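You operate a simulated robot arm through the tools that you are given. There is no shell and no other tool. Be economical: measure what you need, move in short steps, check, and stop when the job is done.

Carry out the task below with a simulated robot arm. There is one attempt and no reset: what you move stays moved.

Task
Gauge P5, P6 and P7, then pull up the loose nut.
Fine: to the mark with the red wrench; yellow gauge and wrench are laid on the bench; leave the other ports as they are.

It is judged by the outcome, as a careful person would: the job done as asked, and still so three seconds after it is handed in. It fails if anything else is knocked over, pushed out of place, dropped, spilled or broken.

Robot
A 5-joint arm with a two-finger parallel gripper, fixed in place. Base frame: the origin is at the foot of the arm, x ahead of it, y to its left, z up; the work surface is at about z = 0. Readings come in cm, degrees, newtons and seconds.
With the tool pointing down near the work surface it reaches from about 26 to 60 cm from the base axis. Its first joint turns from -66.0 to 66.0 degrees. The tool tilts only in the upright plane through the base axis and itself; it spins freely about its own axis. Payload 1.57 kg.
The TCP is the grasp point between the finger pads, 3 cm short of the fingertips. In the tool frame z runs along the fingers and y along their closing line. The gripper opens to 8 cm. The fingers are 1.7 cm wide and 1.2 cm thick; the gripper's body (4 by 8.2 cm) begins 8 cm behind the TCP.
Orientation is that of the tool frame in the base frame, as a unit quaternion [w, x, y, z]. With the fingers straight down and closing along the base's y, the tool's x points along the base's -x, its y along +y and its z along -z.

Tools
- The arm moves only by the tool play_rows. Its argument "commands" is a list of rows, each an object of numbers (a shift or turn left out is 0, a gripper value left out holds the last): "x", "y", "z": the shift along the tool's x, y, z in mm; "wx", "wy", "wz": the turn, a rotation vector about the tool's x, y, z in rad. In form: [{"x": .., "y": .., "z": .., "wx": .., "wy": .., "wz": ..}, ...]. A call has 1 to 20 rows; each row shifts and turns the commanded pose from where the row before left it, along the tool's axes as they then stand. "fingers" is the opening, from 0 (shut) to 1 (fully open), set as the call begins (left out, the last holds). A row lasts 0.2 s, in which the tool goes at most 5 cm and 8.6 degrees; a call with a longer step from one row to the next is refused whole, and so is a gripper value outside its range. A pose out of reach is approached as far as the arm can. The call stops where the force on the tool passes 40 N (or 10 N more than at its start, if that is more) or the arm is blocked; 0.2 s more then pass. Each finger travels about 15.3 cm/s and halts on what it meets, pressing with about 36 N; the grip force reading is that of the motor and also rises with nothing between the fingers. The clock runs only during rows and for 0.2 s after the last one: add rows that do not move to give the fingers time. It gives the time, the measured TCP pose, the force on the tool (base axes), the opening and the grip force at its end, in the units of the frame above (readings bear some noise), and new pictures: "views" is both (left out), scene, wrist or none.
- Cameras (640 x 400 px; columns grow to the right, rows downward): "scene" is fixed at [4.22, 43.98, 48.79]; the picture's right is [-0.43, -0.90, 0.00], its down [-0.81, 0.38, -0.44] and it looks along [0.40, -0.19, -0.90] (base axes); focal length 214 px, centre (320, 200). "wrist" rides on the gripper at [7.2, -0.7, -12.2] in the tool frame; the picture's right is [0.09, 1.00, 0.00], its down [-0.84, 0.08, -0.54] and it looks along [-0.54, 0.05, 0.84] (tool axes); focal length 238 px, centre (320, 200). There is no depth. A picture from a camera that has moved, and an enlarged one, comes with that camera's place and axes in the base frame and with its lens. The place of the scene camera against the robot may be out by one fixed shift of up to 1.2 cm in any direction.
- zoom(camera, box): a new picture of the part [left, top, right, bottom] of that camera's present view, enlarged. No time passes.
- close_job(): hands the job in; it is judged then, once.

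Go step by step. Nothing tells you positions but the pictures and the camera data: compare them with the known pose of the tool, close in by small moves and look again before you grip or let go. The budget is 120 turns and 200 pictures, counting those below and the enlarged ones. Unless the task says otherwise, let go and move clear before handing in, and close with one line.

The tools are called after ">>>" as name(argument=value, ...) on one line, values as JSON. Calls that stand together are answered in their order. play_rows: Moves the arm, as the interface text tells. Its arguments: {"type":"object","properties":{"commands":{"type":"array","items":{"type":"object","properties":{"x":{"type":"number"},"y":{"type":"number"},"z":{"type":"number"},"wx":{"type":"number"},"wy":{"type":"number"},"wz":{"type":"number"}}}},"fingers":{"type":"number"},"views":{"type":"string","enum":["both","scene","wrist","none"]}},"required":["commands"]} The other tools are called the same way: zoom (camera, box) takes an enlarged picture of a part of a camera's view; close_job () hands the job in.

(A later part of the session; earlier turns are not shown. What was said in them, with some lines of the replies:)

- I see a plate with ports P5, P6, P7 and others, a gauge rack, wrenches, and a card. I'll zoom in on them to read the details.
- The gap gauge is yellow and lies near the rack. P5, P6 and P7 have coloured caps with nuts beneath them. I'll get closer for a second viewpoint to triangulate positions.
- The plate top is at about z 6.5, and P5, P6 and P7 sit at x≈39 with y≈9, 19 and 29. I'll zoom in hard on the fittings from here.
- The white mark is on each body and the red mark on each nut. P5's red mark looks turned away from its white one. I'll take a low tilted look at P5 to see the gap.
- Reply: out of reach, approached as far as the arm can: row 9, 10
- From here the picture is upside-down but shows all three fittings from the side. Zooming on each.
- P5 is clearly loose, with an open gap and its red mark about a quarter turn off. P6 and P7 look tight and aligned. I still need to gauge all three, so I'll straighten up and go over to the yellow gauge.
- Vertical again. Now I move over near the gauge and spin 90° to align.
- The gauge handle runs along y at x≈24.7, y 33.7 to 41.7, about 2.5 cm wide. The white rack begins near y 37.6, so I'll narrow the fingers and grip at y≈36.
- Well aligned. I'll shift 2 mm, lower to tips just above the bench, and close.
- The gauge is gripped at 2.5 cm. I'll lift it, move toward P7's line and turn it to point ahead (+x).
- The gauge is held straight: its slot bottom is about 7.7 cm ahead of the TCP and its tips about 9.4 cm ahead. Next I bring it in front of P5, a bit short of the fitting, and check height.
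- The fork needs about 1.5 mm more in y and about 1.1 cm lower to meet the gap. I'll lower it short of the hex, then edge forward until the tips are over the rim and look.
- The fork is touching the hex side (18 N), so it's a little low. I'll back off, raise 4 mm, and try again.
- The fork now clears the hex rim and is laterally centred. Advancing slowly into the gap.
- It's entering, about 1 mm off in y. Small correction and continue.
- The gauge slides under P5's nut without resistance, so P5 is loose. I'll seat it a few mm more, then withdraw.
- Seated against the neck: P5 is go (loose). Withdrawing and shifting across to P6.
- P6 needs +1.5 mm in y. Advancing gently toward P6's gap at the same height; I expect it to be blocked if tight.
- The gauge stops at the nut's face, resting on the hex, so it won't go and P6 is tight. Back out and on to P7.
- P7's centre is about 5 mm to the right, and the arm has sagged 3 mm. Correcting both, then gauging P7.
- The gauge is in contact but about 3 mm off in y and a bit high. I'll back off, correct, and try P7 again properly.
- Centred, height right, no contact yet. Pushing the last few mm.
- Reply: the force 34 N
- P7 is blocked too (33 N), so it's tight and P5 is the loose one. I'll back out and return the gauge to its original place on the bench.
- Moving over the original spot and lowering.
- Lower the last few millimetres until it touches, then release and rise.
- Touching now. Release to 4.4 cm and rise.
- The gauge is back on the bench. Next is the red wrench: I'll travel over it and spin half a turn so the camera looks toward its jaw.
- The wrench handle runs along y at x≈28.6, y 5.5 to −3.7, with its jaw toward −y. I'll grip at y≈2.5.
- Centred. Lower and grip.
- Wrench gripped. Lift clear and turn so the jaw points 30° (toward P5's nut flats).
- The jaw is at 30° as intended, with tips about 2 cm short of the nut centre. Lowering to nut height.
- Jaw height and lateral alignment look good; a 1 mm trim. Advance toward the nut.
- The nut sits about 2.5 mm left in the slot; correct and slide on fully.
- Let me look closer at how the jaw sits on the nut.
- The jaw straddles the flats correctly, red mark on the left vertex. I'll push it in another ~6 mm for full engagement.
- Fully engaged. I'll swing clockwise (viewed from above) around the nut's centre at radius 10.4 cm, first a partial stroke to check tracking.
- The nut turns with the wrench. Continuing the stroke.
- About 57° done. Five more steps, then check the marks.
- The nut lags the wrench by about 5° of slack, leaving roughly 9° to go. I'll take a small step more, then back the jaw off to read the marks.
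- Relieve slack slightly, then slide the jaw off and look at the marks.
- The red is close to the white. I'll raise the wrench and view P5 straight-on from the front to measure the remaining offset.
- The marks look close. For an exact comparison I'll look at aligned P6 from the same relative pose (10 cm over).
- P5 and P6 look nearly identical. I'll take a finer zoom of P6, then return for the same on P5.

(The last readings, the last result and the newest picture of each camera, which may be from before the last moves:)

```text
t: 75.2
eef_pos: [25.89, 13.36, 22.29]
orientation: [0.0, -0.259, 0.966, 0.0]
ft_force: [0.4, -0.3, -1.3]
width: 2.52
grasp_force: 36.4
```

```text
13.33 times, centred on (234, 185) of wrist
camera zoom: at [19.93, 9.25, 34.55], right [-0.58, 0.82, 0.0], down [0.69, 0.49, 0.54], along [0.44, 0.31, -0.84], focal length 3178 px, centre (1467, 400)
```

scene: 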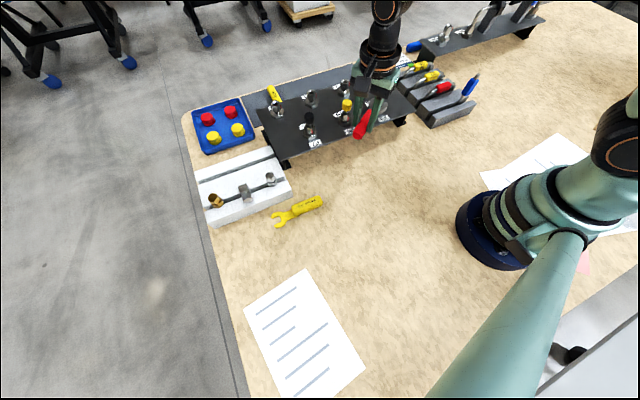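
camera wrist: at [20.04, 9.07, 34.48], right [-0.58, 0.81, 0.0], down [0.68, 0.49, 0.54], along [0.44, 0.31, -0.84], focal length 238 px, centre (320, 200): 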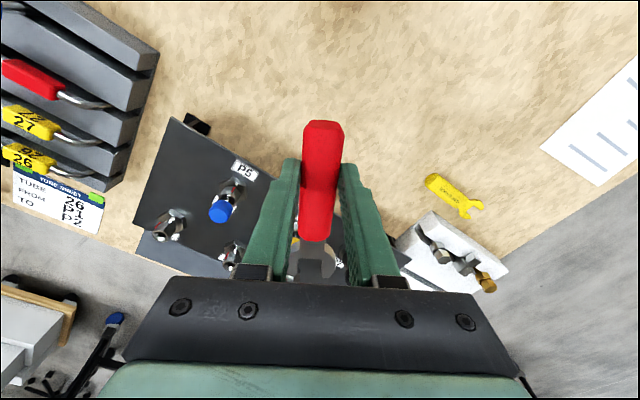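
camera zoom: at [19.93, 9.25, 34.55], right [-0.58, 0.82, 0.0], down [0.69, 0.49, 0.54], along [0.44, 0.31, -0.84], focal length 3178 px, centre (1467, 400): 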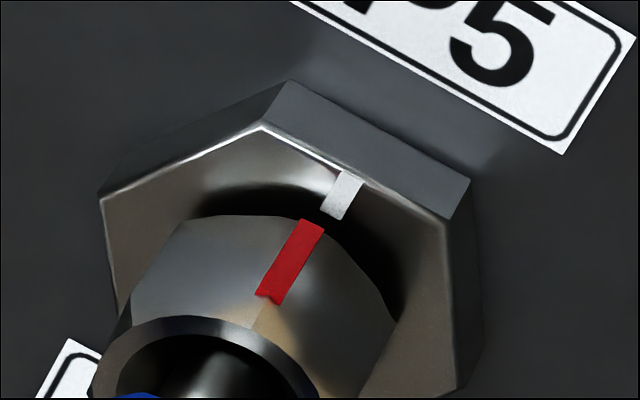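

P5's marks now match P6's within about 1–2°. Both seem to read a hair short of the white mark from this angle, so I'll check from the mirrored angle to remove parallax.

>>> play_rows(commands=[{"x": 15, "y": -33}, {"x": 15, "y": -33}, {"wz": 0.131}, {"wz": 0.131}, {"wz": 0.131}, {"wz": 0.131}, {"wz": 0.131}, {"wz": 0.131}, {"wz": 0.131}, {"wz": 0.131}, {}, {}], views="wrist")

```text
t: 77.8
eef_pos: [26.7, 5.9, 22.22]
orientation: [-0.001, 0.26, 0.966, 0.0]
ft_force: [0.2, -0.1, -0.1]
width: 2.52
grasp_force: 35.8
camera wrist: at [20.05, 9.06, 34.45], right [0.42, 0.91, 0.0], down [0.76, -0.35, 0.54], along [0.49, -0.23, -0.84], focal length 238 px, centre (320, 200)
```

wrist: 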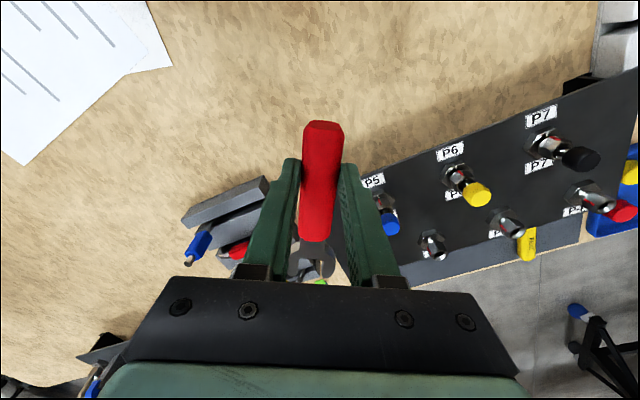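

>>> zoom(camera="wrist", box=[370, 180, 402, 220])

>>> zoom(camera="wrist", box=[442, 155, 474, 195])

>>> zoom(camera="scene", box=[364, 84, 396, 124])

>>> zoom(camera="scene", box=[331, 94, 363, 134])

```text
10.00 times, centred on (386, 200) of wrist
camera zoom: at [20.05, 9.06, 34.45], right [0.42, 0.91, 0.0], down [0.76, -0.35, 0.54], along [0.49, -0.23, -0.84], focal length 2384 px, centre (-340, 200)
```

zoom: 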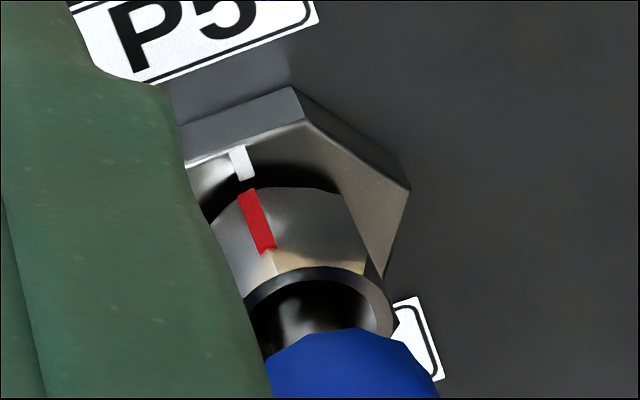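

```text
10.00 times, centred on (458, 175) of wrist
camera zoom: at [20.05, 9.06, 34.45], right [0.42, 0.91, 0.0], down [0.76, -0.35, 0.54], along [0.49, -0.23, -0.84], focal length 2384 px, centre (-1060, 450)
```

zoom: 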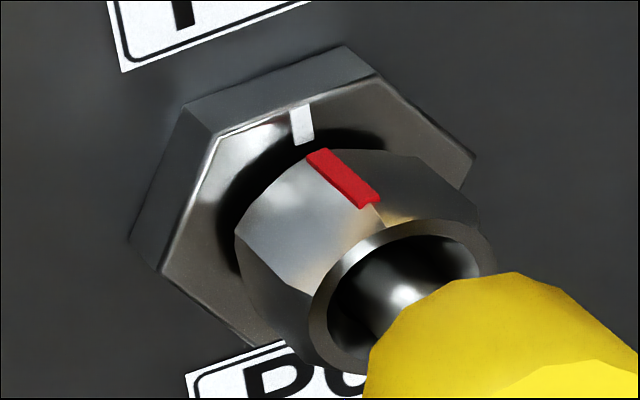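

```text
10.00 times, centred on (380, 104) of scene
camera zoom: at [4.22, 43.98, 48.79], right [-0.43, -0.9, 0.0], down [-0.81, 0.38, -0.44], along [0.4, -0.19, -0.9], focal length 2145 px, centre (-280, 1160)
```

zoom: 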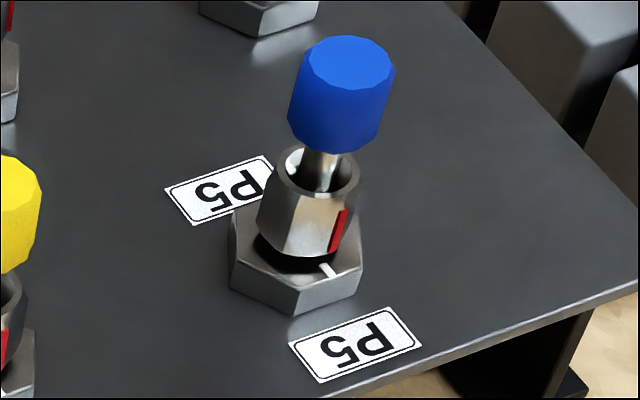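

```text
10.00 times, centred on (347, 114) of scene
camera zoom: at [4.22, 43.98, 48.79], right [-0.43, -0.9, 0.0], down [-0.81, 0.38, -0.44], along [0.4, -0.19, -0.9], focal length 2145 px, centre (50, 1060)
```

zoom: 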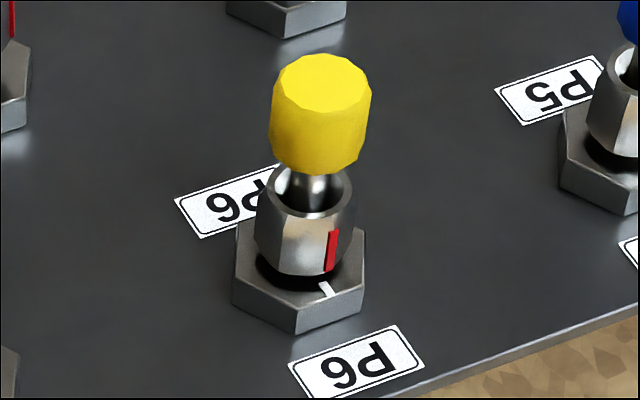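

Averaging both views, P5's red mark is within a few degrees of the white and within about 1° of the tight reference nut, with the gap closed to match. Now I'll lay the wrench back where it was.

>>> play_rows(commands=[{"wz": 0.131}, {"wz": 0.131}, {"wz": 0.131}, {"wz": 0.131}, {"wz": 0.131}, {"wz": 0.131}, {"wz": 0.131}, {"wz": 0.13}, {"x": -32, "y": 18}, {"z": 45}, {"z": 45}, {"z": 45}, {"z": 40}, {}, {}], views="both")

```text
t: 81.0
eef_pos: [28.34, 2.4, 4.52]
orientation: [0.001, 0.708, 0.706, -0.001]
ft_force: [0.2, 0.4, -1.3]
width: 2.54
grasp_force: 36.1
camera wrist: at [27.63, 9.68, 16.84], right [1.0, 0.09, 0.0], down [0.08, -0.84, 0.54], along [0.05, -0.54, -0.84], focal length 238 px, centre (320, 200)
```

scene: 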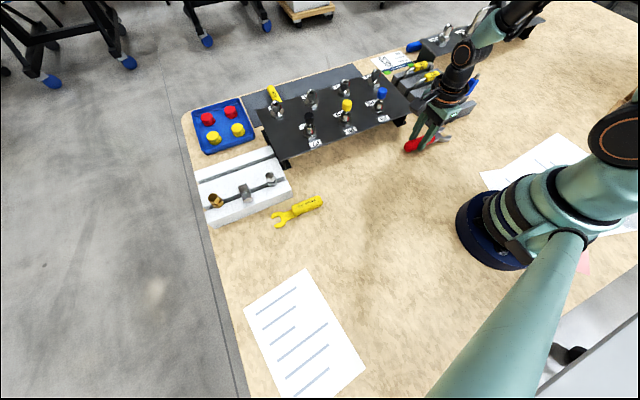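
wrist: 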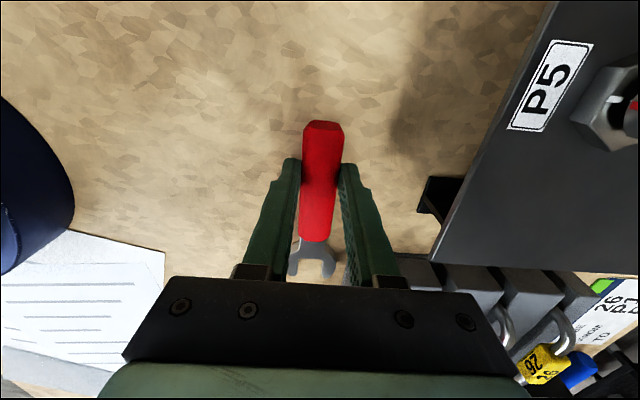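

Over the original spot. Lower the last few millimetres until contact.

>>> play_rows(commands=[{"z": 3}, {"z": 2}, {}, {}], views="none")

>>> play_rows(commands=[{"z": 1.2}, {}], views="none")

```text
t: 82.0
eef_pos: [28.4, 2.76, 4.28]
orientation: [0.0, 0.708, 0.707, 0.0]
ft_force: [0.1, 0.0, -2.0]
width: 2.51
grasp_force: 36.3
```

```text
t: 82.6
eef_pos: [28.32, 2.78, 4.11]
orientation: [0.0, 0.708, 0.706, 0.001]
ft_force: [0.6, -0.7, -1.3]
width: 2.51
grasp_force: 35.8
```

>>> play_rows(commands=[{"z": 1.2}, {}, {}], views="none")

>>> play_rows(commands=[{"z": 1}, {}, {}], views="none")

```text
t: 83.4
eef_pos: [28.36, 2.89, 3.96]
orientation: [-0.001, 0.708, 0.706, 0.0]
ft_force: [-0.3, -1.2, 3.7]
width: 2.52
grasp_force: 36.3
```

```text
t: 84.2
eef_pos: [28.31, 2.72, 3.87]
orientation: [0.0, 0.707, 0.707, 0.0]
ft_force: [0.8, 1.4, 3.7]
width: 2.5
grasp_force: 36.6
```

The wrench is resting on the bench. Release, rise, and move back for a final look.

>>> play_rows(commands=[{}, {}, {"z": -30}, {"z": -45}, {"z": -45}, {"z": -45}, {"wz": -0.14}, {"wz": -0.14}, {"wz": -0.14}, {"wz": -0.14}, {"wz": -0.14}, {"wz": -0.14}, {"wz": -0.14}, {"wz": -0.14}, {"wz": -0.14}, {"wz": -0.14}, {"wz": -0.17}, {}], fingers=0.55, views="none")

```text
refused: row 17 steps farther than a row can; nothing moved
```

>>> play_rows(commands=[{}, {}, {"z": -30}, {"z": -45}, {"z": -45}, {"z": -45}, {"wz": -0.14}, {"wz": -0.14}, {"wz": -0.14}, {"wz": -0.14}, {"wz": -0.14}, {"wz": -0.14}, {"wz": -0.14}, {"wz": -0.14}, {"wz": -0.14}, {"wz": -0.14}, {"wz": -0.14}, {"y": 35}, {"y": 35}, {}], fingers=0.9, views="both")

```text
t: 88.4
eef_pos: [28.64, 9.9, 20.15]
orientation: [0.0, 0.016, 1.0, 0.0]
ft_force: [0.4, -0.9, 0.2]
width: 7.21
grasp_force: 0.0
camera wrist: at [21.4, 9.42, 32.4], right [-0.06, 1.0, 0.0], down [0.84, 0.05, 0.54], along [0.54, 0.03, -0.84], focal length 238 px, centre (320, 200)
```

scene: 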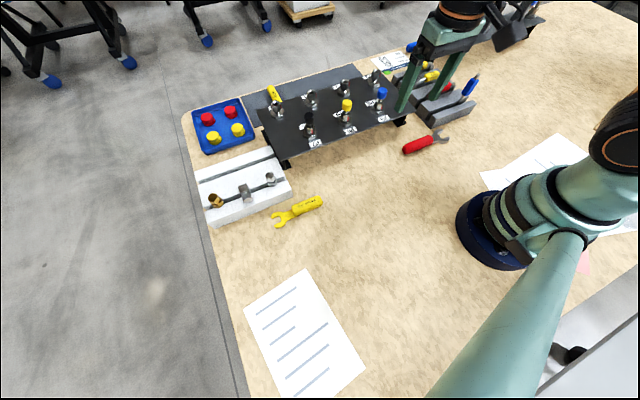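
wrist: 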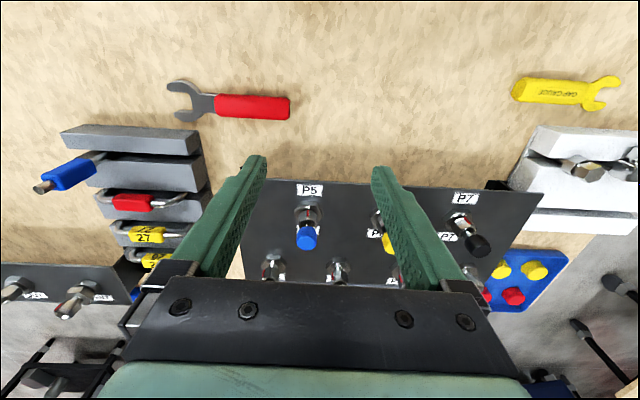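

Tools are laid down. One straight-on check of P5's marks.

>>> zoom(camera="wrist", box=[290, 190, 326, 235])

>>> zoom(camera="wrist", box=[450, 195, 486, 240])

```text
8.89 times, centred on (308, 212) of wrist
camera zoom: at [21.4, 9.42, 32.4], right [-0.06, 1.0, 0.0], down [0.84, 0.05, 0.54], along [0.54, 0.03, -0.84], focal length 2119 px, centre (427, 89)
```

zoom: 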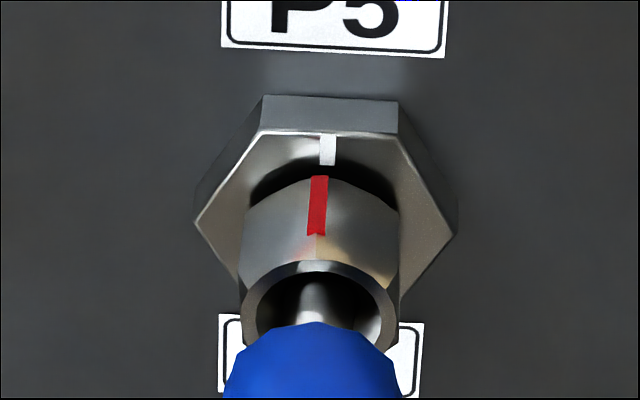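

```text
8.89 times, centred on (468, 218) of wrist
camera zoom: at [21.4, 9.42, 32.4], right [-0.06, 1.0, 0.0], down [0.84, 0.05, 0.54], along [0.54, 0.03, -0.84], focal length 2119 px, centre (-996, 44)
```

zoom: 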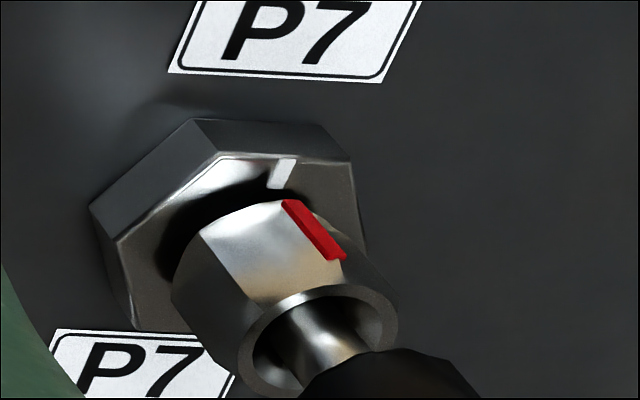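

P5's red mark sits at its white mark, both tools are on the bench, and the gripper is empty and clear, so I'm handing in.

>>> close_job()

```text
The job is handed in.
```

I gauged P5, P6 and P7: the gauge slid into the gap at P5, so that was the loose nut, and would not enter at P6 or P7. I pulled P5's nut up with the red wrench until its red mark met the white one, within about 2–4° by eye. I did not re-gauge P5 afterwards; its gap now looks the same as P6's. The yellow gauge and the wrench are back on the bench where they started, and I did not touch any other ports.
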